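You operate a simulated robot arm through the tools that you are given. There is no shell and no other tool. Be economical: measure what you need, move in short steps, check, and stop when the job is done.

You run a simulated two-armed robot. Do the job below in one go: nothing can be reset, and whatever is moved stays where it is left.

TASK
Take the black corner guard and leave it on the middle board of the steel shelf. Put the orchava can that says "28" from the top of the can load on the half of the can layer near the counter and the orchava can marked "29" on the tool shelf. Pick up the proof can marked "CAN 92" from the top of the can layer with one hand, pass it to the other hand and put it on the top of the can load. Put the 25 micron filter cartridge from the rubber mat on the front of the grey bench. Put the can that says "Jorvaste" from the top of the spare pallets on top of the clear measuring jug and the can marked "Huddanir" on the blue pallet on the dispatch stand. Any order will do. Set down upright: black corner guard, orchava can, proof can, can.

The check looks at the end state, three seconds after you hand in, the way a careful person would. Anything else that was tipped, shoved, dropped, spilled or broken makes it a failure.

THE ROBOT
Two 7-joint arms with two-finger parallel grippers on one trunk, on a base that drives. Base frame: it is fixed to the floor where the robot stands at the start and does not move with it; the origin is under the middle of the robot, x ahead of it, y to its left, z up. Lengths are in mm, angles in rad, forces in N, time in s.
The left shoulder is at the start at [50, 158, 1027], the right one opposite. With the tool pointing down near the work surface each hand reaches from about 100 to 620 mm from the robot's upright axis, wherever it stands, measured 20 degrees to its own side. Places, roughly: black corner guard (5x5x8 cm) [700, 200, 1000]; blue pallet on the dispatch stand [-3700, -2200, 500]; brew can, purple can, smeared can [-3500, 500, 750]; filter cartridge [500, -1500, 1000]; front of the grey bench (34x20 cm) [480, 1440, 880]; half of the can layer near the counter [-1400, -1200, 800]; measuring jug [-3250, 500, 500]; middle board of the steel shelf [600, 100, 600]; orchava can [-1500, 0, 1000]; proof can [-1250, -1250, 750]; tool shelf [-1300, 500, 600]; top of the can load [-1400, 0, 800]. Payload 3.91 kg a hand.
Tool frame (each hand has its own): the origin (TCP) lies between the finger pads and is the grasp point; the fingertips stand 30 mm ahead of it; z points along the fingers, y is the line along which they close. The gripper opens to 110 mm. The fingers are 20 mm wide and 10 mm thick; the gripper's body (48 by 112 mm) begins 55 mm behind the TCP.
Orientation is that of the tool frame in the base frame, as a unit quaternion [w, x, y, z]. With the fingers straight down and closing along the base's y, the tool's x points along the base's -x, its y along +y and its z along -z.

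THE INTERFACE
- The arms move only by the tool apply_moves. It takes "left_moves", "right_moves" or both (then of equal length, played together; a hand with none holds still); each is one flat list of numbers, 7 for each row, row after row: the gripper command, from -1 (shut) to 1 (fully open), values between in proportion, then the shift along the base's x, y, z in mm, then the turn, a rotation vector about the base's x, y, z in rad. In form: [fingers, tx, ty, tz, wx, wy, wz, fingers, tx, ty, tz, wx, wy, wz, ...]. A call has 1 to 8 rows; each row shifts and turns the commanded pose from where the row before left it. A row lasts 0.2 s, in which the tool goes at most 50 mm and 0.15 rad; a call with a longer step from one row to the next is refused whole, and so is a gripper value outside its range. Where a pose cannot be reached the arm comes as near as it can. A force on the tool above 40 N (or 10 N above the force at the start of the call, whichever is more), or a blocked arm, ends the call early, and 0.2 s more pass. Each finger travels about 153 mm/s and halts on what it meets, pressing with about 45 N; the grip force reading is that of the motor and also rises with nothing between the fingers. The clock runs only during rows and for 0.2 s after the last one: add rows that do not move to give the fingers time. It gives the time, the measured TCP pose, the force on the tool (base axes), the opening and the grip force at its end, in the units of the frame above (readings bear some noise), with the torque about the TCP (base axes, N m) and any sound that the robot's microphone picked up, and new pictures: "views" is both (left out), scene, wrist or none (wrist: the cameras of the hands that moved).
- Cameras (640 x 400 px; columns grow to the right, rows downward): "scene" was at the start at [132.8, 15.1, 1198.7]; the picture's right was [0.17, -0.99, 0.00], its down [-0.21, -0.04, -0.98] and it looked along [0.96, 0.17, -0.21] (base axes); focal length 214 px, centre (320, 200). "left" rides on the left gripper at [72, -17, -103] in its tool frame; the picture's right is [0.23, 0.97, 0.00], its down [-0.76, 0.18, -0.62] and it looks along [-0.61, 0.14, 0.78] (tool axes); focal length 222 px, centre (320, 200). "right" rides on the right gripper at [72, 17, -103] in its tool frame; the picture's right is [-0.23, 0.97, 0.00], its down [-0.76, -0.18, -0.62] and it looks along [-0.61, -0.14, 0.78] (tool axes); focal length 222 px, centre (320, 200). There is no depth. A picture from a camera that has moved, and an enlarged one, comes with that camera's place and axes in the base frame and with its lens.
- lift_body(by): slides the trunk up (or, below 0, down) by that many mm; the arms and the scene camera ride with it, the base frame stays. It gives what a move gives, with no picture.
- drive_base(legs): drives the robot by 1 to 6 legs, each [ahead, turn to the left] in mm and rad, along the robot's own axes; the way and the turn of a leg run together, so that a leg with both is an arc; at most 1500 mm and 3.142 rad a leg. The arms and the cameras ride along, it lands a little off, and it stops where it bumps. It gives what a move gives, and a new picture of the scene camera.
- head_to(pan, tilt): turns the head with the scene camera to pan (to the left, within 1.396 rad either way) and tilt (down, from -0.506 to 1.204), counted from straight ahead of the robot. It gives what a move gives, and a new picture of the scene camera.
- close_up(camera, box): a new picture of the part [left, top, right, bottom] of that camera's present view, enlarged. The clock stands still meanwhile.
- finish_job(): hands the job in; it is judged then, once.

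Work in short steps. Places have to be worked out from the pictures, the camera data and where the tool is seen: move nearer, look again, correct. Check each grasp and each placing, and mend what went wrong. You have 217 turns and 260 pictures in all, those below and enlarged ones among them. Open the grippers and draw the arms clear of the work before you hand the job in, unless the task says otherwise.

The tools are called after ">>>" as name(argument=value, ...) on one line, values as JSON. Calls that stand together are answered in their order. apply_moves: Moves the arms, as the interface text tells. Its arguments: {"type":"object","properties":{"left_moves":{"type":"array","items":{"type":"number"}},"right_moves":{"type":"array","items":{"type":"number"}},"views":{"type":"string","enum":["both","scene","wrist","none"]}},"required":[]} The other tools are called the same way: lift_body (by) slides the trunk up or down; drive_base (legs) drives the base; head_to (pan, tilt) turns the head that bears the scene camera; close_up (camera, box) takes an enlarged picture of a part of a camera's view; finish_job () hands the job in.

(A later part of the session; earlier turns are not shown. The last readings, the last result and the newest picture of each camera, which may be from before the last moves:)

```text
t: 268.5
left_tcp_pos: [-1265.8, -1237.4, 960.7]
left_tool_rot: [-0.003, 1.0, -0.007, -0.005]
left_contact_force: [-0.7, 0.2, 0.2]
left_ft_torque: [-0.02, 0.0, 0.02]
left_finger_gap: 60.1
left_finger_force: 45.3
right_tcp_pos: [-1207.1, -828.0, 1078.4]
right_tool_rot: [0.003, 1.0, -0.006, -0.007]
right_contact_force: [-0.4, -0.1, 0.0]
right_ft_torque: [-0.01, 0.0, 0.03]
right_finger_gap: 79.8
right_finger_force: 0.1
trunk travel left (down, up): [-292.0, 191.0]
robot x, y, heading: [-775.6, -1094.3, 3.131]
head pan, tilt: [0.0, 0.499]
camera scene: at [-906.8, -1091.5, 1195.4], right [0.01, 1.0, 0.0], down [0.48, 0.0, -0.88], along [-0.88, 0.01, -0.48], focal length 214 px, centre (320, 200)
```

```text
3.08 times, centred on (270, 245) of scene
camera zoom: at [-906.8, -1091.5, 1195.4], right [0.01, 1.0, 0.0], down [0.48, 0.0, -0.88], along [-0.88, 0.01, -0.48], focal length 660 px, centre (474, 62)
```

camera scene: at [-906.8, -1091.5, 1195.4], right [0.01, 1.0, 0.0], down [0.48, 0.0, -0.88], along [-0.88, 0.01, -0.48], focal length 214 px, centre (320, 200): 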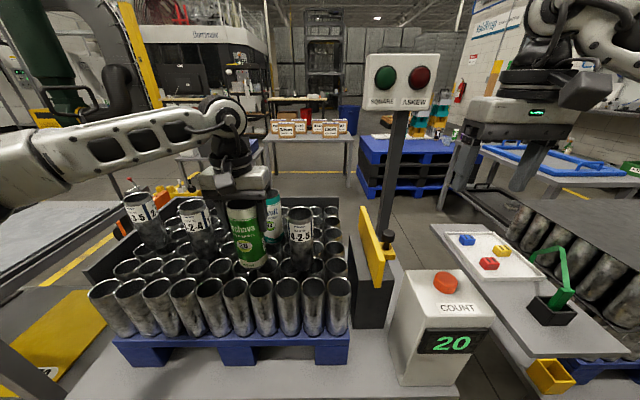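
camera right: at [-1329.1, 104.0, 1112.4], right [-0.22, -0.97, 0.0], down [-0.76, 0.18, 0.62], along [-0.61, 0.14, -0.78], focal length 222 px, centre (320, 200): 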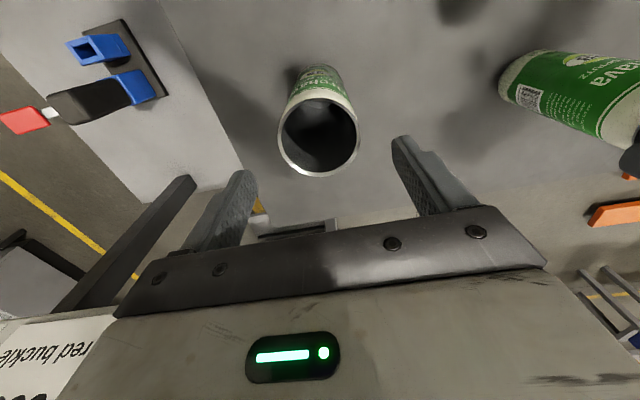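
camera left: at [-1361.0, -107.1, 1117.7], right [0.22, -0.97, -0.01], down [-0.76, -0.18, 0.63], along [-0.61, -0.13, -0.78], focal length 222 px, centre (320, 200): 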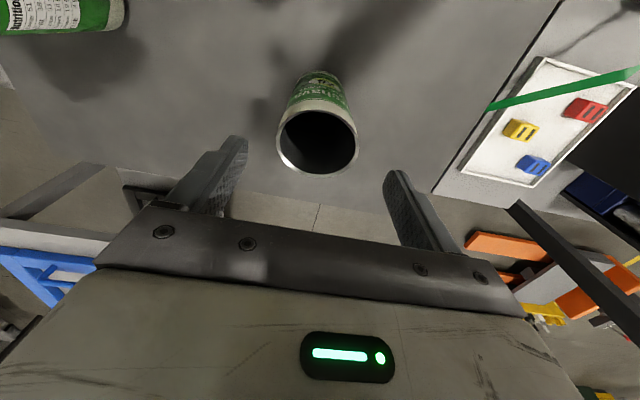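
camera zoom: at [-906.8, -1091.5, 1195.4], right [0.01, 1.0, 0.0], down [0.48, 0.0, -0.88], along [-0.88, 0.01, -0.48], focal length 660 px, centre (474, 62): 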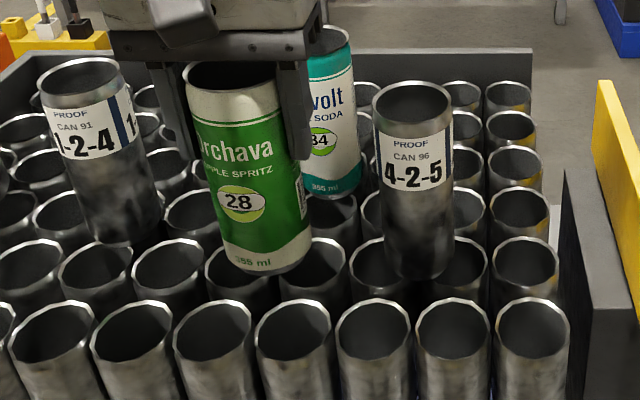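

Position is good, inside the right half. I lower slowly.

>>> apply_moves(left_moves=[-1, 0, 6, -20, 0, 0, 0, -1, 0, 0, -8, 0, 0, 0, -1, 0, 0, -4, 0, 0, 0, -1, 0, 0, -3, 0, 0, 0], views="none")

```text
t: 269.5
left_tcp_pos: [-1267.3, -1229.6, 926.1]
left_tool_rot: [-0.003, 1.0, -0.008, -0.005]
left_contact_force: [-0.2, -0.4, 0.6]
left_ft_torque: [0.03, 0.0, -0.04]
left_finger_gap: 60.5
left_finger_force: 44.6
right_tcp_pos: [-1207.2, -826.2, 1078.0]
right_tool_rot: [0.004, 1.0, -0.005, -0.007]
right_contact_force: [-0.8, -0.3, -0.1]
right_ft_torque: [0.05, -0.02, -0.02]
right_finger_gap: 80.0
right_finger_force: 0.1
trunk travel left (down, up): [-292.0, 191.0]
robot x, y, heading: [-779.0, -1094.2, 3.13]
head pan, tilt: [0.0, 0.499]
```

>>> apply_moves(left_moves=[-1, 0, 0, -3, 0, 0, 0, -1, 0, 0, -3, 0, 0, 0, -1, 0, 0, -2, 0, 0, 0, -1, 0, 0, -2, 0, 0, 0], views="none")

```text
t: 270.5
left_tcp_pos: [-1264.6, -1230.3, 915.6]
left_tool_rot: [-0.003, 1.0, -0.007, -0.005]
left_contact_force: [0.3, -0.2, 0.2]
left_ft_torque: [-0.01, -0.01, 0.01]
left_finger_gap: 60.2
left_finger_force: 44.9
right_tcp_pos: [-1207.0, -827.1, 1078.1]
right_tool_rot: [0.004, 1.0, -0.005, -0.007]
right_contact_force: [0.0, -0.1, 0.8]
right_ft_torque: [-0.01, 0.01, -0.02]
right_finger_gap: 79.7
right_finger_force: 0.1
trunk travel left (down, up): [-292.0, 191.0]
robot x, y, heading: [-776.0, -1092.6, 3.131]
head pan, tilt: [0.0, 0.499]
```

Still free; I continue down in small steps.

>>> apply_moves(left_moves=[-1, 0, 0, -3, 0, 0, 0, -1, 0, 0, -3, 0, 0, 0, -1, 0, 0, -3, 0, 0, 0, -1, 0, 0, -3, 0, 0, 0], views="none")

>>> close_up(camera="scene", box=[200, 190, 340, 300])

```text
t: 271.5
left_tcp_pos: [-1266.1, -1229.8, 908.4]
left_tool_rot: [-0.005, 1.0, -0.008, -0.008]
left_contact_force: [2.2, -3.8, 24.0]
left_ft_torque: [-0.7, -0.25, -0.01]
left_finger_gap: 60.3
left_finger_force: 44.8
right_tcp_pos: [-1205.6, -828.0, 1078.2]
right_tool_rot: [0.003, 1.0, -0.005, -0.008]
right_contact_force: [0.5, 0.2, 0.1]
right_ft_torque: [0.0, 0.0, 0.02]
right_finger_gap: 79.9
right_finger_force: 0.1
trunk travel left (down, up): [-292.0, 191.0]
robot x, y, heading: [-775.7, -1093.0, 3.13]
head pan, tilt: [0.0, 0.499]
```

```text
3.64 times, centred on (270, 245) of scene
camera zoom: at [-904.7, -1091.2, 1196.1], right [0.01, 1.0, 0.0], down [0.48, -0.01, -0.88], along [-0.88, 0.01, -0.48], focal length 780 px, centre (502, 36)
```

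zoom: 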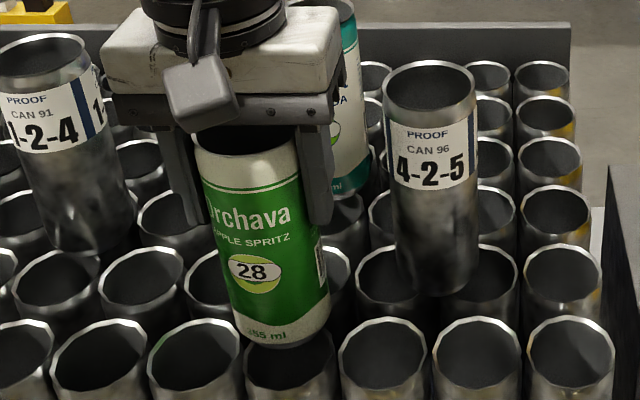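

Contact (rims z≈783). The base sits over the junction of three rims, good support. I ease to a light load and open.

>>> apply_moves(left_moves=[-1, 0, 0, 2.5, 0, 0, 0, -1, 0, 0, 0, 0, 0, 0, 0.25, 0, 0, 0, 0, 0, 0, 0.25, 0, 0, 0, 0, 0, 0], views="none")

>>> close_up(camera="scene", box=[200, 190, 340, 300])

```text
t: 272.5
left_tcp_pos: [-1265.9, -1230.6, 905.2]
left_tool_rot: [-0.003, 1.0, -0.008, -0.004]
left_contact_force: [-1.4, -0.3, 0.1]
left_ft_torque: [-0.02, -0.02, 0.0]
left_finger_gap: 68.6
left_finger_force: 0.0
right_tcp_pos: [-1206.5, -827.0, 1077.1]
right_tool_rot: [0.004, 1.0, -0.005, -0.007]
right_contact_force: [0.2, -0.3, 0.2]
right_ft_torque: [-0.05, -0.02, -0.03]
right_finger_gap: 79.9
right_finger_force: 0.1
trunk travel left (down, up): [-292.0, 191.0]
robot x, y, heading: [-778.6, -1089.6, 3.133]
head pan, tilt: [0.0, 0.499]
```

```text
3.64 times, centred on (270, 245) of scene
camera zoom: at [-906.6, -1091.4, 1195.3], right [0.01, 1.0, 0.0], down [0.48, 0.0, -0.88], along [-0.88, 0.01, -0.48], focal length 780 px, centre (502, 36)
```

zoom: 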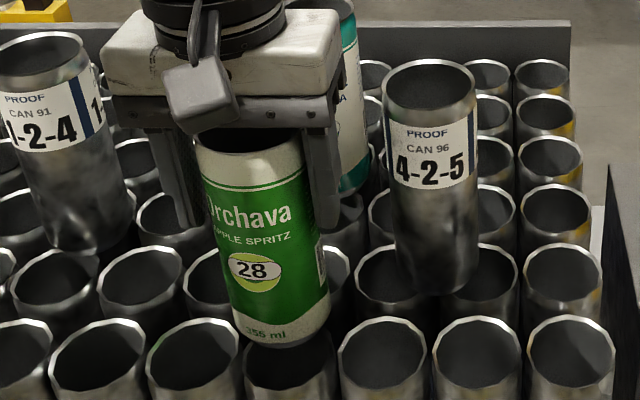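

It stands. I open a little more and raise the hand straight up.

>>> apply_moves(left_moves=[0.35, 0, 0, 0, 0, 0, 0, 0.35, 0, 0, 25, 0, 0, 0, 0.35, 0, 0, 45, 0, 0, 0, 0.35, 0, 0, 45, 0, 0, 0, 0.35, 0, 0, 45, 0, 0, 0, 0.35, 45, 0, 0, 0, 0, 0], views="scene")

```text
t: 273.9
left_tcp_pos: [-1218.4, -1228.0, 1066.2]
left_tool_rot: [-0.003, 1.0, -0.008, -0.003]
left_contact_force: [0.1, 0.2, -0.3]
left_ft_torque: [0.01, 0.02, 0.02]
left_finger_gap: 74.2
left_finger_force: 0.2
right_tcp_pos: [-1208.1, -826.6, 1079.9]
right_tool_rot: [0.003, 1.0, -0.005, -0.007]
right_contact_force: [0.4, 0.0, 0.4]
right_ft_torque: [-0.02, -0.03, -0.01]
right_finger_gap: 79.7
right_finger_force: 0.1
trunk travel left (down, up): [-292.0, 191.0]
robot x, y, heading: [-774.0, -1091.0, 3.131]
head pan, tilt: [0.0, 0.499]
camera scene: at [-906.3, -1091.6, 1195.5], right [0.01, 1.0, 0.0], down [0.48, 0.0, -0.88], along [-0.88, 0.01, -0.48], focal length 214 px, centre (320, 200)
```

scene: 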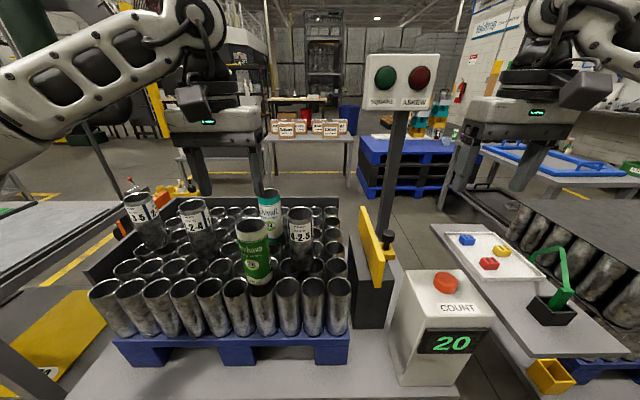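

Can 28 stands on the counter half. Now I shift about 240 to the left for CAN 92.

>>> drive_base(legs=[[-300, 0], [0, 0.648], [395, 0], [0, -0.638]])

>>> close_up(camera="left", box=[0, 0, 640, 400])

```text
t: 281.5
left_tcp_pos: [-1234.5, -1470.1, 1065.7]
left_tool_rot: [-0.004, 1.0, 0.0, -0.004]
left_contact_force: [0.3, -0.4, -0.1]
left_ft_torque: [0.03, 0.0, 0.0]
left_finger_gap: 74.4
left_finger_force: 0.2
right_tcp_pos: [-1228.8, -1068.8, 1077.8]
right_tool_rot: [0.004, 1.0, 0.003, -0.008]
right_contact_force: [0.0, -0.1, -0.5]
right_ft_torque: [0.0, -0.04, 0.04]
right_finger_gap: 79.6
right_finger_force: 0.0
trunk travel left (down, up): [-292.0, 191.0]
robot x, y, heading: [-791.7, -1328.0, -3.139]
head pan, tilt: [0.0, 0.499]
camera scene: at [-922.9, -1328.1, 1195.4], right [-0.01, 1.0, 0.0], down [0.48, 0.0, -0.88], along [-0.88, -0.01, -0.48], focal length 214 px, centre (320, 200)
```

scene: 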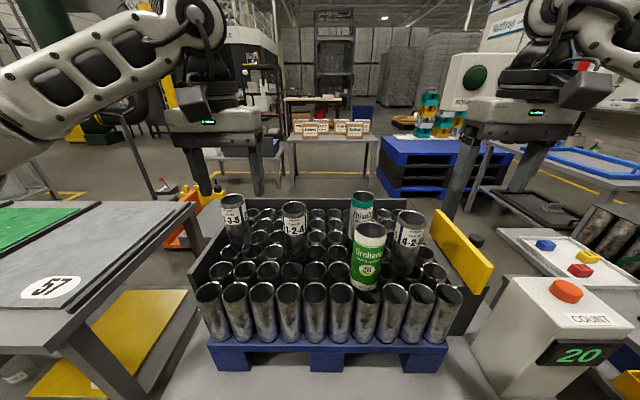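

```text
1.00 times, centred on (320, 200) of left (not enlarged: the box is as wide or as high as the picture)
camera zoom: at [-1160.0, -1453.6, 1169.1], right [0.23, -0.97, -0.01], down [-0.76, -0.18, 0.63], along [-0.61, -0.14, -0.78], focal length 222 px, centre (320, 200)
```

zoom: 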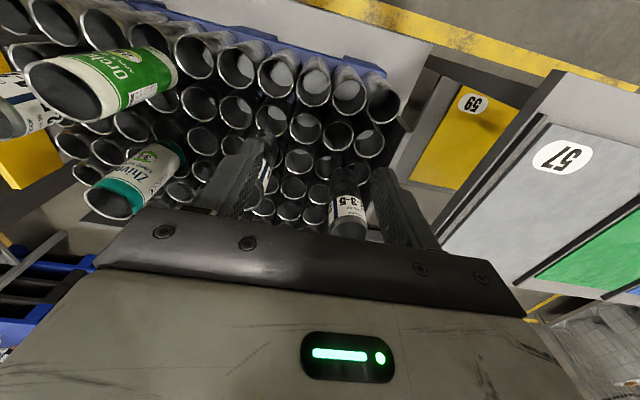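

CAN 92 is at about [−1398,−1556], just at the edge of reach. I raise the trunk 60 and creep 30 nearer, then move the hand above it.

>>> lift_body(by=60)

>>> drive_base(legs=[[30, 0]])

>>> apply_moves(left_moves=[0.7, -34, -21, -20, 0, 0, 0, 0.7, -34, -21, -25, 0, 0, 0, 0.7, -34, -21, -25, 0, 0, 0, 0.7, -32, -21, -25, 0, 0, 0], views="wrist")

```text
t: 282.5
left_tcp_pos: [-1233.5, -1470.0, 1125.1]
left_tool_rot: [-0.003, 1.0, 0.002, -0.004]
left_contact_force: [-0.2, -0.3, 0.9]
left_ft_torque: [-0.01, 0.01, -0.01]
left_finger_gap: 74.4
left_finger_force: 0.1
right_tcp_pos: [-1229.0, -1068.7, 1137.4]
right_tool_rot: [0.003, 1.0, 0.003, -0.007]
right_contact_force: [-0.1, 0.9, 0.4]
right_ft_torque: [0.03, -0.02, 0.01]
right_finger_gap: 79.8
right_finger_force: 0.1
trunk travel left (down, up): [-352.0, 131.0]
robot x, y, heading: [-791.7, -1326.8, -3.132]
head pan, tilt: [0.0, 0.499]
```

```text
t: 283.3
left_tcp_pos: [-1265.5, -1470.6, 1124.5]
left_tool_rot: [-0.003, 1.0, 0.0, -0.004]
left_contact_force: [0.0, 0.2, -0.4]
left_ft_torque: [0.0, -0.03, 0.01]
left_finger_gap: 74.4
left_finger_force: 0.1
right_tcp_pos: [-1259.5, -1069.2, 1137.4]
right_tool_rot: [0.004, 1.0, 0.004, -0.007]
right_contact_force: [-0.1, 0.4, -0.9]
right_ft_torque: [-0.01, -0.05, 0.01]
right_finger_gap: 79.7
right_finger_force: 0.1
trunk travel left (down, up): [-352.0, 131.0]
robot x, y, heading: [-818.6, -1327.2, -3.128]
head pan, tilt: [0.0, 0.499]
camera scene: at [-953.7, -1328.6, 1255.3], right [-0.01, 1.0, 0.0], down [0.48, 0.0, -0.88], along [-0.88, -0.01, -0.48], focal length 214 px, centre (320, 200)
```

scene: 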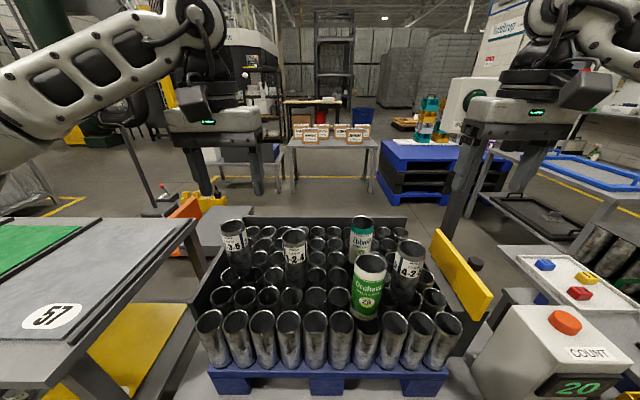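

```text
t: 284.3
left_tcp_pos: [-1398.9, -1553.8, 1033.3]
left_tool_rot: [-0.003, 1.0, -0.001, -0.005]
left_contact_force: [0.4, 0.1, 0.0]
left_ft_torque: [0.03, -0.01, -0.03]
left_finger_gap: 93.5
left_finger_force: 0.0
right_tcp_pos: [-1259.4, -1068.6, 1138.0]
right_tool_rot: [0.004, 1.0, 0.003, -0.008]
right_contact_force: [0.2, 0.2, 0.1]
right_ft_torque: [-0.03, 0.03, -0.02]
right_finger_gap: 79.8
right_finger_force: 0.2
trunk travel left (down, up): [-352.0, 131.0]
robot x, y, heading: [-821.5, -1326.3, -3.134]
head pan, tilt: [0.0, 0.499]
camera left: at [-1324.4, -1537.4, 1135.6], right [0.23, -0.97, -0.01], down [-0.76, -0.18, 0.63], along [-0.61, -0.14, -0.78], focal length 222 px, centre (320, 200)
```

left: 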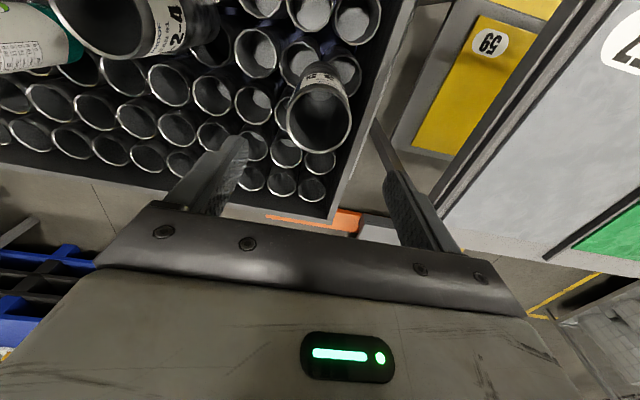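

Centred within a few mm. I correct, lower to z≈910 and close.

>>> apply_moves(left_moves=[0.7, 5, 2, -41, 0, 0, 0, 0.7, 0, 0, -41, 0, 0, 0, 0.7, 0, 0, -41, 0, 0, 0, -1, 0, 0, 0, 0, 0, 0, -1, 0, 0, 0, 0, 0, 0], views="wrist")

```text
t: 285.5
left_tcp_pos: [-1391.6, -1552.1, 907.6]
left_tool_rot: [-0.003, 1.0, 0.001, -0.004]
left_contact_force: [0.1, 0.3, 0.5]
left_ft_torque: [-0.02, 0.04, 0.07]
left_finger_gap: 56.3
left_finger_force: 44.7
right_tcp_pos: [-1258.5, -1069.5, 1137.9]
right_tool_rot: [0.003, 1.0, 0.004, -0.006]
right_contact_force: [0.5, -0.8, -0.3]
right_ft_torque: [0.01, 0.01, 0.0]
right_finger_gap: 79.9
right_finger_force: 0.0
trunk travel left (down, up): [-352.0, 131.0]
robot x, y, heading: [-824.9, -1323.9, -3.136]
head pan, tilt: [0.0, 0.499]
camera left: at [-1317.1, -1535.5, 1011.3], right [0.23, -0.97, -0.01], down [-0.76, -0.18, 0.63], along [-0.61, -0.14, -0.78], focal length 222 px, centre (320, 200)
```

left: 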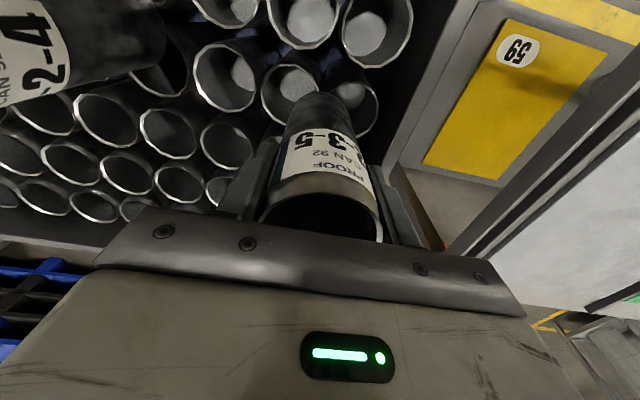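

CAN 92 is gripped (56 mm). I lift it, then drive back for the hand-over.

>>> apply_moves(left_moves=[-1, 0, 0, 25, 0, 0, 0, -1, 0, 0, 45, 0, 0, 0, -1, 0, 0, 45, 0, 0, 0, -1, 0, 0, 45, 0, 0, 0, -1, 20, 0, 40, 0, 0, 0, -1, 40, 20, 10, 0, 0, 0, -1, 40, 20, 0, 0, 0, 0], views="none")

>>> drive_base(legs=[[-380, 0]])

>>> apply_moves(right_moves=[0.7, 0, 10, 0, -0.073, -0.073, -0.104, 0.7, 0, 10, 0, -0.073, -0.073, -0.104, 0.7, 0, 10, 0, -0.073, -0.073, -0.104, 0.7, 0, 0, 0, -0.073, -0.073, -0.104, 0.7, 0, 0, 0, -0.073, -0.073, -0.104, 0.7, 0, 0, 0, -0.073, -0.073, -0.104, 0.7, 0, 0, 0, -0.073, -0.073, -0.104], left_moves=[-1, 0, 20, 0, 0, 0, 0, -1, 0, 20, 0, 0, 0, 0, -1, 0, 20, 0, 0, 0, 0, -1, 0, 20, 0, 0, 0, 0, -1, 0, 20, 0, 0, 0, 0, -1, 0, 0, 0, 0, 0, 0, -1, 0, 0, 0, 0, 0, 0], views="none")

>>> apply_moves(right_moves=[0.7, 0, 0, 0, -0.073, -0.073, -0.104, 0.7, 0, 0, 0, -0.073, -0.073, -0.104, 0.7, 0, 0, 0, -0.073, -0.073, -0.104, 0.7, 0, 0, 0, -0.073, -0.073, -0.104, 0.7, 0, 0, 0, -0.073, -0.073, -0.104, 0.7, 0, 0, 0, -0.073, -0.073, -0.104], views="scene")

```text
t: 287.1
left_tcp_pos: [-1292.5, -1513.2, 1118.9]
left_tool_rot: [-0.003, 1.0, 0.001, -0.005]
left_contact_force: [0.8, -0.1, -0.8]
left_ft_torque: [0.0, 0.04, -0.01]
left_finger_gap: 56.2
left_finger_force: 45.1
right_tcp_pos: [-1258.2, -1069.3, 1138.5]
right_tool_rot: [0.004, 1.0, 0.002, -0.007]
right_contact_force: [-0.6, -0.1, 0.4]
right_ft_torque: [-0.02, -0.03, 0.02]
right_finger_gap: 80.1
right_finger_force: 0.0
trunk travel left (down, up): [-352.0, 131.0]
robot x, y, heading: [-821.7, -1328.0, -3.132]
head pan, tilt: [0.0, 0.499]
```

```text
t: 289.5
left_tcp_pos: [-908.7, -1510.6, 1120.2]
left_tool_rot: [-0.004, 1.0, 0.001, -0.004]
left_contact_force: [1.1, -0.6, -0.1]
left_ft_torque: [-0.01, 0.01, -0.05]
left_finger_gap: 56.2
left_finger_force: 44.9
right_tcp_pos: [-874.7, -1066.5, 1138.1]
right_tool_rot: [0.004, 1.0, 0.004, -0.007]
right_contact_force: [0.1, -0.2, 0.2]
right_ft_torque: [0.01, 0.03, 0.01]
right_finger_gap: 79.6
right_finger_force: 0.0
trunk travel left (down, up): [-352.0, 131.0]
robot x, y, heading: [-438.2, -1326.0, -3.13]
head pan, tilt: [0.0, 0.499]
camera scene: at [-569.6, -1325.6, 1255.5], right [-0.01, 1.0, 0.0], down [0.48, 0.0, -0.88], along [-0.88, -0.01, -0.48], focal length 214 px, centre (320, 200)
```

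scene: 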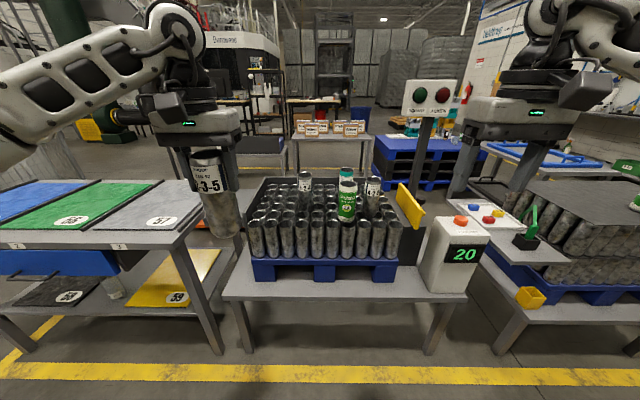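

```text
t: 291.1
left_tcp_pos: [-908.5, -1410.4, 1119.5]
left_tool_rot: [-0.004, 1.0, 0.001, -0.004]
left_contact_force: [0.5, 0.2, 0.2]
left_ft_torque: [0.0, -0.01, 0.01]
left_finger_gap: 55.9
left_finger_force: 45.0
right_tcp_pos: [-875.8, -1036.0, 1138.3]
right_tool_rot: [0.246, 0.873, -0.348, 0.236]
right_contact_force: [0.1, -0.8, -0.5]
right_ft_torque: [0.07, -0.01, -0.02]
right_finger_gap: 93.7
right_finger_force: 0.1
trunk travel left (down, up): [-352.0, 131.0]
robot x, y, heading: [-437.7, -1324.0, -3.135]
head pan, tilt: [0.0, 0.499]
```

```text
t: 292.5
left_tcp_pos: [-909.1, -1410.5, 1119.6]
left_tool_rot: [-0.003, 1.0, 0.001, -0.004]
left_contact_force: [0.3, 0.2, -0.6]
left_ft_torque: [-0.02, 0.03, -0.01]
left_finger_gap: 56.0
left_finger_force: 45.2
right_tcp_pos: [-874.5, -1036.2, 1138.1]
right_tool_rot: [0.405, 0.583, -0.58, 0.399]
right_contact_force: [-0.1, -0.7, 1.1]
right_ft_torque: [0.03, 0.0, 0.02]
right_finger_gap: 93.5
right_finger_force: 0.0
trunk travel left (down, up): [-352.0, 131.0]
robot x, y, heading: [-444.0, -1324.5, -3.132]
head pan, tilt: [0.0, 0.499]
camera scene: at [-569.9, -1325.5, 1255.4], right [-0.01, 1.0, 0.0], down [0.48, 0.0, -0.88], along [-0.88, -0.01, -0.48], focal length 214 px, centre (320, 200)
```

scene: 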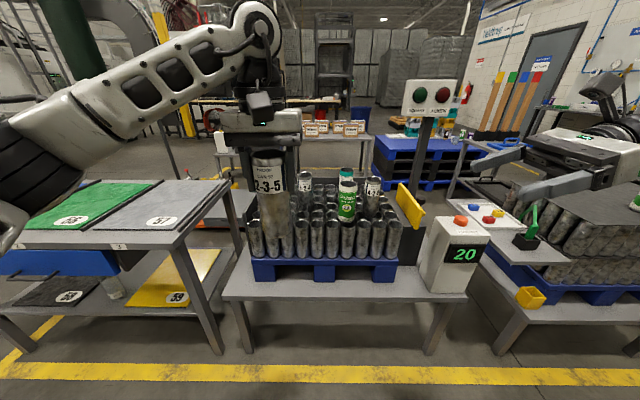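

The right hand's inward pose is reached. I bring the left hand (can) to near the centre line and the right hand to the same x, 88 mm lower, still about 150 mm apart.

>>> apply_moves(left_moves=[-1, 0, 20, 0, 0, 0, 0, -1, 0, 20, 0, 0, 0, 0, -1, 0, 20, 0, 0, 0, 0, -1, 0, 10, 0, 0, 0, 0, -1, 0, 0, 0, 0, 0, 0], right_moves=[0.7, -7, -28, -22, 0, 0, 0, 0.7, -7, -28, -22, 0, 0, 0, 0.7, -7, -28, -22, 0, 0, 0, 0.7, -7, -28, -20, 0, 0, 0, 0.7, -6, -28, -20, 0, 0, 0], views="both")

```text
t: 293.7
left_tcp_pos: [-908.5, -1341.4, 1120.7]
left_tool_rot: [-0.004, 1.0, 0.002, -0.004]
left_contact_force: [-0.3, 0.7, 0.1]
left_ft_torque: [-0.02, 0.01, 0.0]
left_finger_gap: 55.6
left_finger_force: 44.6
right_tcp_pos: [-911.3, -1179.4, 1032.3]
right_tool_rot: [0.405, 0.584, -0.58, 0.398]
right_contact_force: [0.4, 0.2, 0.1]
right_ft_torque: [-0.01, -0.02, 0.01]
right_finger_gap: 93.4
right_finger_force: 0.0
trunk travel left (down, up): [-352.0, 131.0]
robot x, y, heading: [-438.8, -1320.0, -3.134]
head pan, tilt: [0.0, 0.499]
camera scene: at [-570.1, -1325.8, 1255.4], right [-0.01, 1.0, 0.0], down [0.48, 0.0, -0.88], along [-0.88, -0.01, -0.48], focal length 214 px, centre (320, 200)
camera right: at [-926.1, -1108.7, 1137.8], right [-0.98, 0.08, -0.2], down [0.17, 0.85, -0.49], along [0.13, -0.52, -0.85], focal length 222 px, centre (320, 200)
camera left: at [-835.4, -1324.7, 1223.2], right [0.23, -0.97, -0.01], down [-0.76, -0.18, 0.63], along [-0.61, -0.14, -0.78], focal length 222 px, centre (320, 200)
```

scene: 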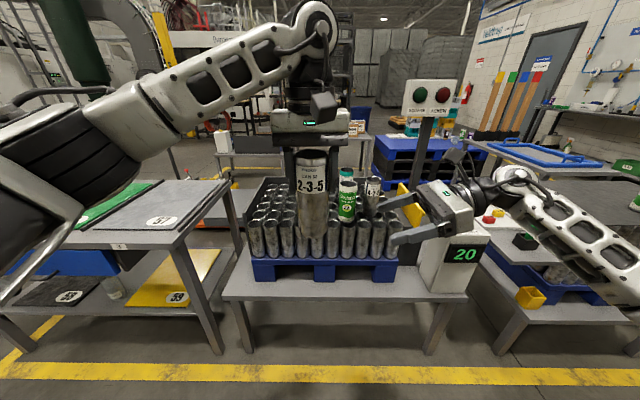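
right: 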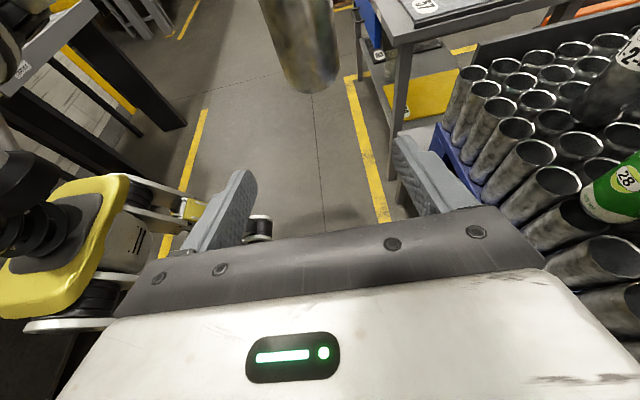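
left: 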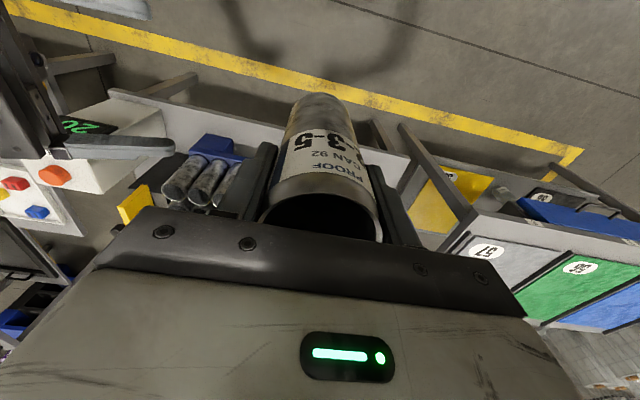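

Aligned. I slide the right hand in 152 mm around the can's lower part.

>>> apply_moves(right_moves=[0.7, 1, -38, 0, 0, 0, 0, 0.7, 1, -38, 0, 0, 0, 0, 0.7, 0, -38, 0, 0, 0, 0, 0.7, 0, -38, 0, 0, 0, 0], views="both")

```text
t: 294.7
left_tcp_pos: [-909.5, -1342.3, 1119.7]
left_tool_rot: [-0.003, 1.0, 0.002, -0.004]
left_contact_force: [-0.3, -1.3, -0.2]
left_ft_torque: [0.0, 0.0, -0.03]
left_finger_gap: 55.6
left_finger_force: 45.0
right_tcp_pos: [-907.9, -1329.4, 1032.2]
right_tool_rot: [0.405, 0.584, -0.58, 0.397]
right_contact_force: [-0.4, 0.2, 0.9]
right_ft_torque: [-0.02, 0.03, 0.0]
right_finger_gap: 93.6
right_finger_force: 0.1
trunk travel left (down, up): [-352.0, 131.0]
robot x, y, heading: [-440.3, -1323.3, -3.135]
head pan, tilt: [0.0, 0.499]
camera scene: at [-570.0, -1326.0, 1255.4], right [-0.01, 1.0, 0.0], down [0.48, 0.0, -0.88], along [-0.88, -0.01, -0.48], focal length 214 px, centre (320, 200)
camera right: at [-923.1, -1258.6, 1138.3], right [-0.98, 0.08, -0.2], down [0.17, 0.85, -0.49], along [0.13, -0.52, -0.85], focal length 222 px, centre (320, 200)
```

scene: 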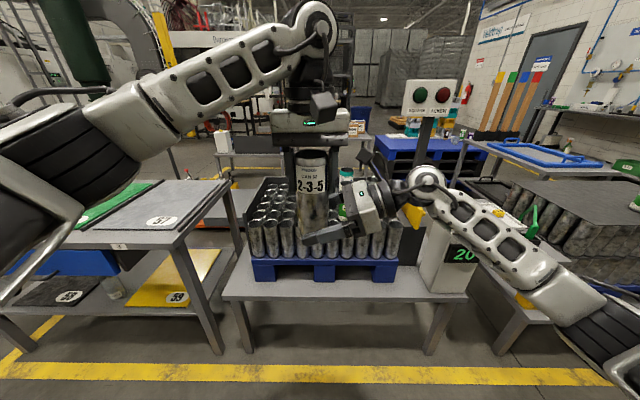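
right: 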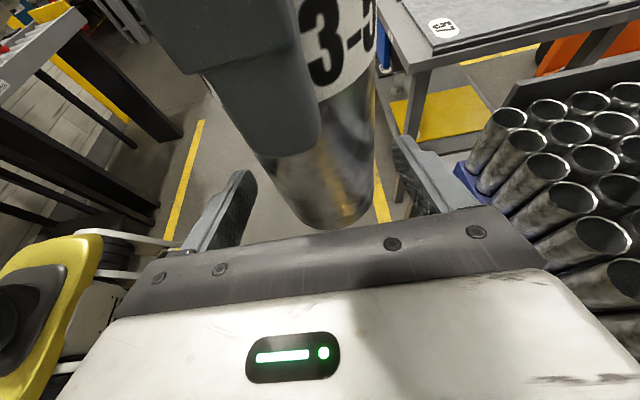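

The can is between the right fingers. I close the right hand, then check.

>>> apply_moves(right_moves=[-1, 0, 0, 0, 0, 0, 0, -1, 0, 0, 0, 0, 0, 0, -1, 0, 0, 0, 0, 0, 0], views="none")

```text
t: 295.5
left_tcp_pos: [-908.1, -1339.2, 1120.5]
left_tool_rot: [-0.005, 1.0, 0.0, -0.003]
left_contact_force: [20.1, 3.9, 0.8]
left_ft_torque: [-0.01, -1.06, -0.04]
left_finger_gap: 55.9
left_finger_force: 45.3
right_tcp_pos: [-909.2, -1327.9, 1032.7]
right_tool_rot: [0.405, 0.583, -0.582, 0.398]
right_contact_force: [-20.8, -4.2, -1.2]
right_ft_torque: [0.33, -0.74, -0.25]
right_finger_gap: 55.5
right_finger_force: 44.7
trunk travel left (down, up): [-352.0, 131.0]
robot x, y, heading: [-440.5, -1325.9, -3.138]
head pan, tilt: [0.0, 0.499]
```

Both grip it, with 20 N of strain along x. I relax the right hand by 3 mm in −x, then open the left and lift it clear.

>>> apply_moves(right_moves=[-1, -3, 0, 0, 0, 0, 0, -1, 0, 0, 0, 0, 0, 0, -1, 0, 0, 0, 0, 0, 0, -1, 0, 0, 0, 0, 0, 0, -1, 0, 0, 0, 0, 0, 0, -1, 0, 0, 0, 0, 0, 0], left_moves=[-1, 0, 0, 0, 0, 0, 0, 0.4, 0, 0, 0, 0, 0, 0, 0.4, 0, 0, 0, 0, 0, 0, 0.4, 0, 0, 35, 0, 0, 0, 0.4, 0, 0, 45, 0, 0, 0, 0.4, 0, 0, 45, 0, 0, 0], views="scene")

```text
t: 296.9
left_tcp_pos: [-909.9, -1340.2, 1244.7]
left_tool_rot: [-0.003, 1.0, 0.0, -0.005]
left_contact_force: [0.2, 0.1, 0.4]
left_ft_torque: [0.01, -0.02, 0.0]
left_finger_gap: 77.2
left_finger_force: 0.1
right_tcp_pos: [-910.8, -1328.0, 1031.7]
right_tool_rot: [0.405, 0.584, -0.58, 0.398]
right_contact_force: [0.8, 0.2, 0.1]
right_ft_torque: [-0.01, 0.01, -0.02]
right_finger_gap: 56.0
right_finger_force: 44.9
trunk travel left (down, up): [-352.0, 131.0]
robot x, y, heading: [-442.2, -1322.7, -3.13]
head pan, tilt: [0.0, 0.499]
camera scene: at [-569.2, -1325.0, 1255.5], right [-0.01, 1.0, 0.0], down [0.48, 0.0, -0.88], along [-0.88, -0.01, -0.48], focal length 214 px, centre (320, 200)
```

scene: 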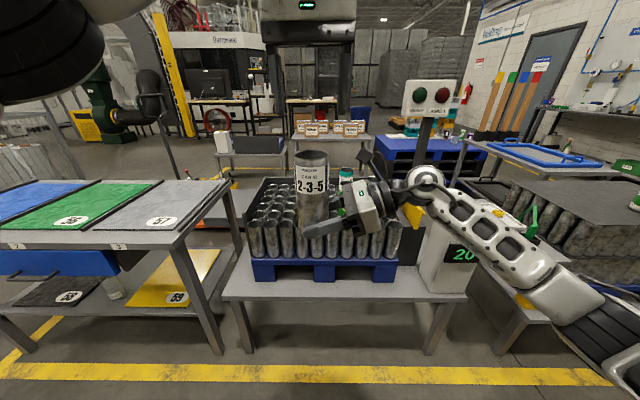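

The pass worked: the right hand alone holds CAN 92 upright. I move the left hand aside and drive to the can load.

>>> apply_moves(left_moves=[0.4, 25, -40, 0, 0, 0, 0, 0.4, 25, -40, 0, 0, 0, 0, 0.4, 25, -40, 0, 0, 0, 0, 0.4, 25, -40, 0, 0, 0, 0, 0.4, 25, -40, 0, 0, 0, 0], views="none")

>>> drive_base(legs=[[0, -1.571], [1390, 0], [0, 1.571], [200, 0]])

```text
t: 298.1
left_tcp_pos: [-781.6, -1540.7, 1245.8]
left_tool_rot: [-0.005, 1.0, 0.001, -0.005]
left_contact_force: [0.1, -0.2, -0.5]
left_ft_torque: [0.02, 0.01, -0.02]
left_finger_gap: 77.3
left_finger_force: 0.0
right_tcp_pos: [-909.9, -1330.0, 1034.0]
right_tool_rot: [0.406, 0.583, -0.581, 0.397]
right_contact_force: [0.3, 0.6, 0.5]
right_ft_torque: [0.03, 0.0, -0.04]
right_finger_gap: 55.8
right_finger_force: 45.2
trunk travel left (down, up): [-352.0, 131.0]
robot x, y, heading: [-441.6, -1319.2, -3.135]
head pan, tilt: [0.0, 0.499]
```

```text
t: 313.7
left_tcp_pos: [-1021.9, -162.4, 1246.1]
left_tool_rot: [-0.003, 1.0, -0.004, -0.005]
left_contact_force: [-0.2, -0.5, -0.3]
left_ft_torque: [-0.01, 0.01, 0.0]
left_finger_gap: 76.9
left_finger_force: 0.1
right_tcp_pos: [-1146.4, 49.6, 1032.3]
right_tool_rot: [-0.407, -0.581, 0.583, -0.396]
right_contact_force: [0.6, -0.4, -0.7]
right_ft_torque: [0.03, 0.0, 0.02]
right_finger_gap: 55.7
right_finger_force: 45.2
trunk travel left (down, up): [-352.0, 131.0]
robot x, y, heading: [-675.8, 51.7, -3.139]
head pan, tilt: [0.0, 0.499]
camera scene: at [-806.0, 50.5, 1255.3], right [0.0, 1.0, 0.0], down [0.48, 0.0, -0.88], along [-0.88, 0.0, -0.48], focal length 214 px, centre (320, 200)
```

scene: 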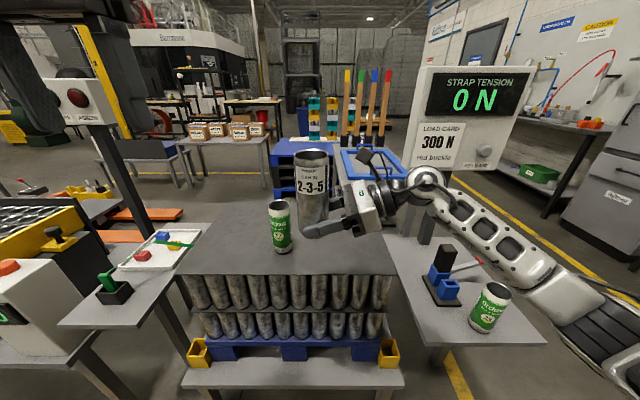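

I drive 160 nearer and shift the can 30 mm to the right (+y), then view.

>>> drive_base(legs=[[160, 0]])

>>> apply_moves(right_moves=[-1, 0, 18, 0, 0, 0, 0, -1, 0, 17, 0, 0, 0, 0], views="scene")

```text
t: 315.2
left_tcp_pos: [-1181.0, -163.1, 1246.3]
left_tool_rot: [-0.003, 1.0, -0.002, -0.004]
left_contact_force: [-0.5, -0.6, -0.3]
left_ft_torque: [-0.05, -0.02, 0.0]
left_finger_gap: 77.1
left_finger_force: 0.1
right_tcp_pos: [-1307.3, 49.7, 1031.4]
right_tool_rot: [-0.406, -0.582, 0.582, -0.397]
right_contact_force: [-0.4, -0.2, -0.4]
right_ft_torque: [-0.03, 0.0, 0.01]
right_finger_gap: 55.8
right_finger_force: 45.3
trunk travel left (down, up): [-352.0, 131.0]
robot x, y, heading: [-834.2, 49.2, -3.143]
head pan, tilt: [0.0, 0.499]
camera scene: at [-966.9, 50.1, 1255.3], right [0.0, 1.0, 0.0], down [0.48, 0.0, -0.88], along [-0.88, 0.0, -0.48], focal length 214 px, centre (320, 200)
```

scene: 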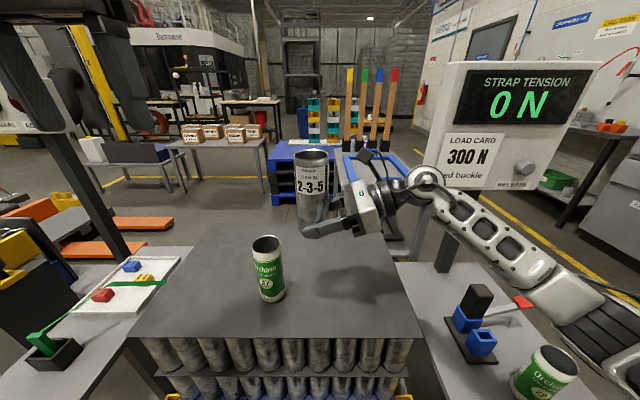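

```text
t: 315.8
left_tcp_pos: [-1181.6, -164.0, 1247.0]
left_tool_rot: [-0.004, 1.0, -0.001, -0.004]
left_contact_force: [0.2, -0.5, 0.2]
left_ft_torque: [-0.03, 0.0, 0.03]
left_finger_gap: 77.0
left_finger_force: 0.1
right_tcp_pos: [-1307.0, 84.3, 1032.6]
right_tool_rot: [-0.407, -0.582, 0.582, -0.397]
right_contact_force: [0.0, 1.0, 0.8]
right_ft_torque: [-0.01, 0.0, 0.02]
right_finger_gap: 55.7
right_finger_force: 45.0
trunk travel left (down, up): [-352.0, 131.0]
robot x, y, heading: [-832.9, 48.0, -3.138]
head pan, tilt: [0.0, 0.499]
camera scene: at [-966.2, 50.2, 1255.4], right [0.0, 1.0, 0.0], down [0.48, 0.0, -0.88], along [-0.88, 0.0, -0.48], focal length 214 px, centre (320, 200)
```

scene: 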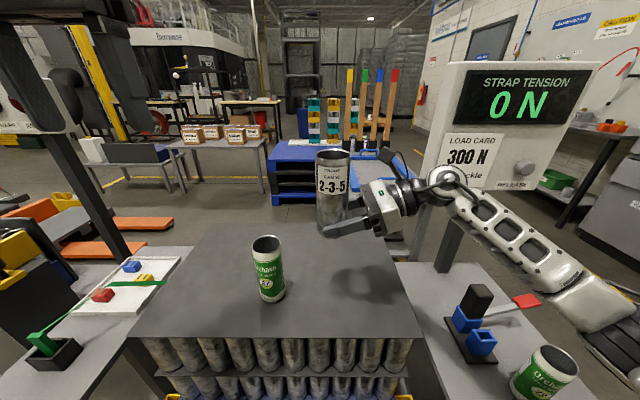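

Clear of can 27 and of the shelf items. I lower with the trunk by 170 (expected contact at TCP z≈842).

>>> lift_body(by=-172)

>>> close_up(camera="scene", box=[200, 120, 640, 400])

```text
t: 317.7
left_tcp_pos: [-1181.5, -163.3, 1073.2]
left_tool_rot: [-0.004, 1.0, -0.002, -0.004]
left_contact_force: [0.0, -0.1, 0.2]
left_ft_torque: [0.01, 0.0, 0.02]
left_finger_gap: 77.0
left_finger_force: 0.1
right_tcp_pos: [-1307.2, 84.5, 861.7]
right_tool_rot: [-0.406, -0.582, 0.582, -0.396]
right_contact_force: [0.6, -0.4, -0.8]
right_ft_torque: [-0.01, 0.0, 0.03]
right_finger_gap: 55.8
right_finger_force: 44.6
trunk travel left (down, up): [-180.0, 303.0]
robot x, y, heading: [-836.7, 55.0, -3.138]
head pan, tilt: [0.0, 0.499]
```

```text
1.43 times, centred on (420, 260) of scene
camera zoom: at [-966.3, 50.1, 1083.5], right [0.0, 1.0, 0.0], down [0.48, 0.0, -0.88], along [-0.88, 0.0, -0.48], focal length 306 px, centre (177, 114)
```

zoom: 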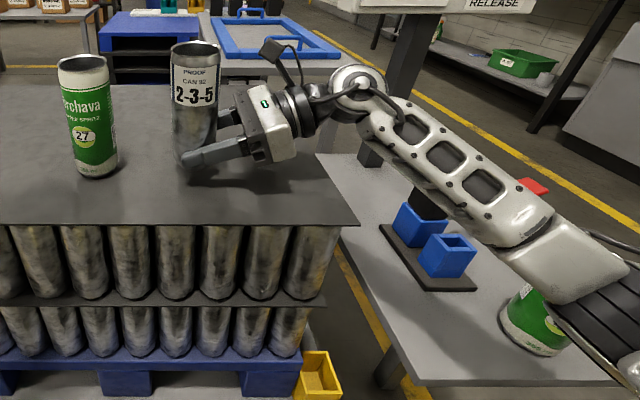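

No contacts. I lower the last 20 mm with the arm in small steps.

>>> apply_moves(right_moves=[-1, 0, 0, -9, 0, 0, 0, -1, 0, 0, -5, 0, 0, 0, -1, 0, 0, -3, 0, 0, 0, -1, 0, 0, -2, 0, 0, 0], views="none")

```text
t: 318.7
left_tcp_pos: [-1181.7, -164.2, 1073.6]
left_tool_rot: [-0.003, 1.0, -0.002, -0.006]
left_contact_force: [-0.2, 1.0, -0.1]
left_ft_torque: [0.0, -0.01, 0.01]
left_finger_gap: 76.9
left_finger_force: 0.0
right_tcp_pos: [-1307.7, 84.5, 842.7]
right_tool_rot: [0.407, 0.582, -0.581, 0.397]
right_contact_force: [1.4, 0.8, 3.7]
right_ft_torque: [-0.05, -0.03, 0.04]
right_finger_gap: 55.4
right_finger_force: 44.9
trunk travel left (down, up): [-180.0, 303.0]
robot x, y, heading: [-836.3, 54.3, -3.142]
head pan, tilt: [0.0, 0.499]
```

Light contact (3.7 N) right at 842. I press 1 mm more, open, and withdraw straight to the right (+y).

>>> apply_moves(right_moves=[-1, 0, 0, -1, 0, 0, 0, 0.4, 0, 0, 0, 0, 0, 0, 0.4, 0, 0, 0, 0, 0, 0, 0.4, 0, 20, 4, 0, 0, 0, 0.4, 0, 35, 13, 0, 0, 0, 0.4, 0, 35, 15, 0, 0, 0], views="scene")

```text
t: 320.1
left_tcp_pos: [-1180.4, -163.3, 1073.4]
left_tool_rot: [-0.003, 1.0, -0.002, -0.005]
left_contact_force: [-0.2, 0.6, -1.0]
left_ft_torque: [0.0, 0.03, 0.0]
left_finger_gap: 77.2
left_finger_force: 0.0
right_tcp_pos: [-1306.6, 174.8, 870.8]
right_tool_rot: [0.406, 0.582, -0.582, 0.397]
right_contact_force: [-0.4, 0.1, -0.2]
right_ft_torque: [0.02, -0.03, 0.02]
right_finger_gap: 76.9
right_finger_force: 0.0
trunk travel left (down, up): [-180.0, 303.0]
robot x, y, heading: [-839.3, 52.2, -3.139]
head pan, tilt: [0.0, 0.499]
camera scene: at [-966.3, 50.1, 1083.4], right [0.0, 1.0, 0.0], down [0.48, 0.0, -0.88], along [-0.88, 0.0, -0.48], focal length 214 px, centre (320, 200)
```

scene: 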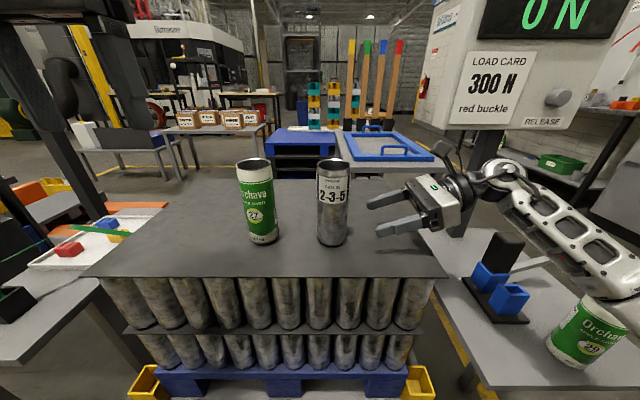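

CAN 92 stands on the load beside can 27. I raise the trunk, back away and unwind the right hand.

>>> lift_body(by=150)

>>> drive_base(legs=[[-330, 0]])

>>> apply_moves(right_moves=[0.6, 0, 20, 10, 0.073, 0.073, 0.104, 0.6, 0, 20, 10, 0.073, 0.073, 0.104, 0.6, 0, 20, 10, 0.073, 0.073, 0.104, 0.6, 0, 0, 10, 0.073, 0.073, 0.104, 0.6, 0, 0, 10, 0.073, 0.073, 0.104, 0.6, 0, 0, 0, 0.073, 0.073, 0.104, 0.6, 0, 0, 0, 0.073, 0.073, 0.104], views="none")

>>> apply_moves(right_moves=[0.6, 30, 0, 0, 0.073, 0.073, 0.104, 0.6, 30, 0, 0, 0.073, 0.073, 0.104, 0.6, 30, 0, 0, 0.073, 0.073, 0.104, 0.6, 30, 0, 0, 0.073, 0.073, 0.104, 0.6, 0, 0, 0, 0.073, 0.073, 0.104, 0.6, 0, 0, 0, 0.073, 0.073, 0.104], views="none")

>>> drive_base(legs=[[0, -1.571], [1000, 0], [0, 1.571]])

```text
t: 321.8
left_tcp_pos: [-1180.9, -163.5, 1224.6]
left_tool_rot: [-0.003, 1.0, -0.002, -0.005]
left_contact_force: [-0.6, 0.5, -0.3]
left_ft_torque: [-0.03, 0.0, -0.02]
left_finger_gap: 77.2
left_finger_force: 0.0
right_tcp_pos: [-1306.7, 173.3, 1021.5]
right_tool_rot: [-0.407, -0.581, 0.583, -0.396]
right_contact_force: [-0.1, -0.6, -0.4]
right_ft_torque: [0.01, -0.02, 0.05]
right_finger_gap: 77.0
right_finger_force: 0.0
trunk travel left (down, up): [-330.0, 153.0]
robot x, y, heading: [-838.7, 50.7, -3.136]
head pan, tilt: [0.0, 0.499]
```

```text
t: 324.0
left_tcp_pos: [-850.0, -162.8, 1225.0]
left_tool_rot: [-0.003, 1.0, -0.001, -0.005]
left_contact_force: [0.1, -0.7, 0.1]
left_ft_torque: [-0.03, 0.02, -0.02]
left_finger_gap: 76.9
left_finger_force: 0.1
right_tcp_pos: [-976.5, 175.2, 1023.1]
right_tool_rot: [0.406, 0.583, -0.582, 0.397]
right_contact_force: [0.1, -0.1, -0.3]
right_ft_torque: [0.0, 0.0, -0.02]
right_finger_gap: 76.8
right_finger_force: 0.0
trunk travel left (down, up): [-330.0, 153.0]
robot x, y, heading: [-503.8, 50.6, -3.137]
head pan, tilt: [0.0, 0.499]
camera scene: at [-635.3, 50.8, 1233.5], right [0.0, 1.0, 0.0], down [0.48, 0.0, -0.88], along [-0.88, 0.0, -0.48], focal length 214 px, centre (320, 200)
```

scene: 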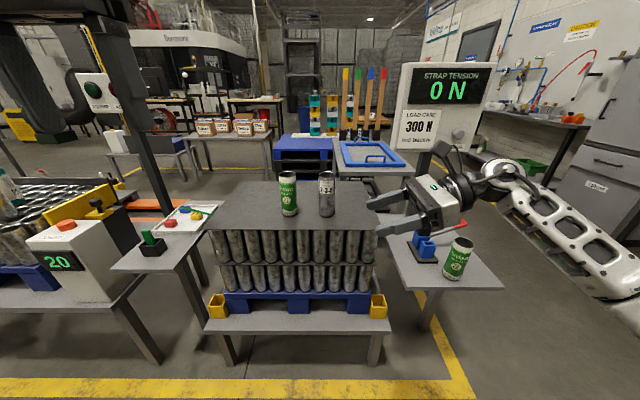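

```text
t: 325.6
left_tcp_pos: [-850.4, -163.1, 1224.0]
left_tool_rot: [-0.004, 1.0, -0.001, -0.004]
left_contact_force: [0.2, 0.3, -0.2]
left_ft_torque: [0.0, 0.01, 0.01]
left_finger_gap: 77.0
left_finger_force: 0.0
right_tcp_pos: [-975.6, 234.9, 1071.9]
right_tool_rot: [0.215, 0.907, -0.301, 0.203]
right_contact_force: [-0.2, -0.5, 0.8]
right_ft_torque: [0.0, 0.0, 0.02]
right_finger_gap: 87.9
right_finger_force: 0.0
trunk travel left (down, up): [-330.0, 153.0]
robot x, y, heading: [-508.5, 52.7, -3.141]
head pan, tilt: [0.0, 0.499]
```

```text
t: 327.0
left_tcp_pos: [-850.8, -162.0, 1225.0]
left_tool_rot: [-0.004, 1.0, -0.002, -0.004]
left_contact_force: [-0.2, -0.6, 1.2]
left_ft_torque: [-0.01, 0.02, 0.01]
left_finger_gap: 77.0
left_finger_force: 0.2
right_tcp_pos: [-855.6, 233.6, 1071.6]
right_tool_rot: [0.005, 1.0, 0.003, -0.008]
right_contact_force: [-0.3, 0.0, -0.1]
right_ft_torque: [0.04, -0.01, 0.0]
right_finger_gap: 87.9
right_finger_force: 0.0
trunk travel left (down, up): [-330.0, 153.0]
robot x, y, heading: [-502.3, 50.5, -3.141]
head pan, tilt: [0.0, 0.499]
```

```text
t: 339.9
left_tcp_pos: [-847.5, 832.2, 1224.7]
left_tool_rot: [-0.004, 1.0, -0.005, -0.004]
left_contact_force: [1.6, 0.2, -0.3]
left_ft_torque: [0.0, 0.0, 0.03]
left_finger_gap: 76.7
left_finger_force: 0.1
right_tcp_pos: [-852.2, 1230.4, 1071.4]
right_tool_rot: [0.006, 1.0, -0.002, -0.007]
right_contact_force: [0.4, -0.2, 0.4]
right_ft_torque: [-0.01, 0.03, 0.0]
right_finger_gap: 87.8
right_finger_force: 0.0
trunk travel left (down, up): [-330.0, 153.0]
robot x, y, heading: [-502.4, 1047.8, 3.135]
head pan, tilt: [0.0, 0.499]
camera scene: at [-631.4, 1045.0, 1233.4], right [0.0, 1.0, 0.0], down [0.48, 0.0, -0.88], along [-0.88, 0.0, -0.48], focal length 214 px, centre (320, 200)
```

scene: 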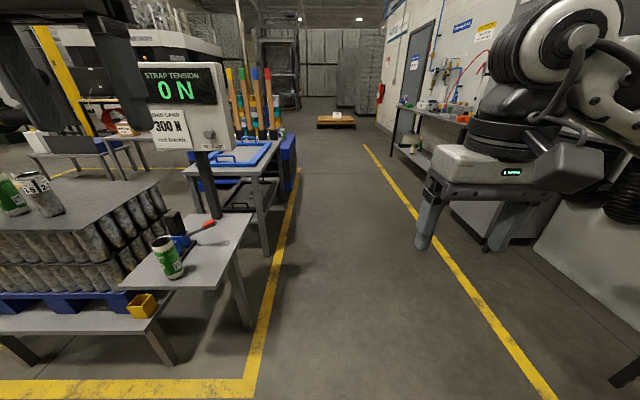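

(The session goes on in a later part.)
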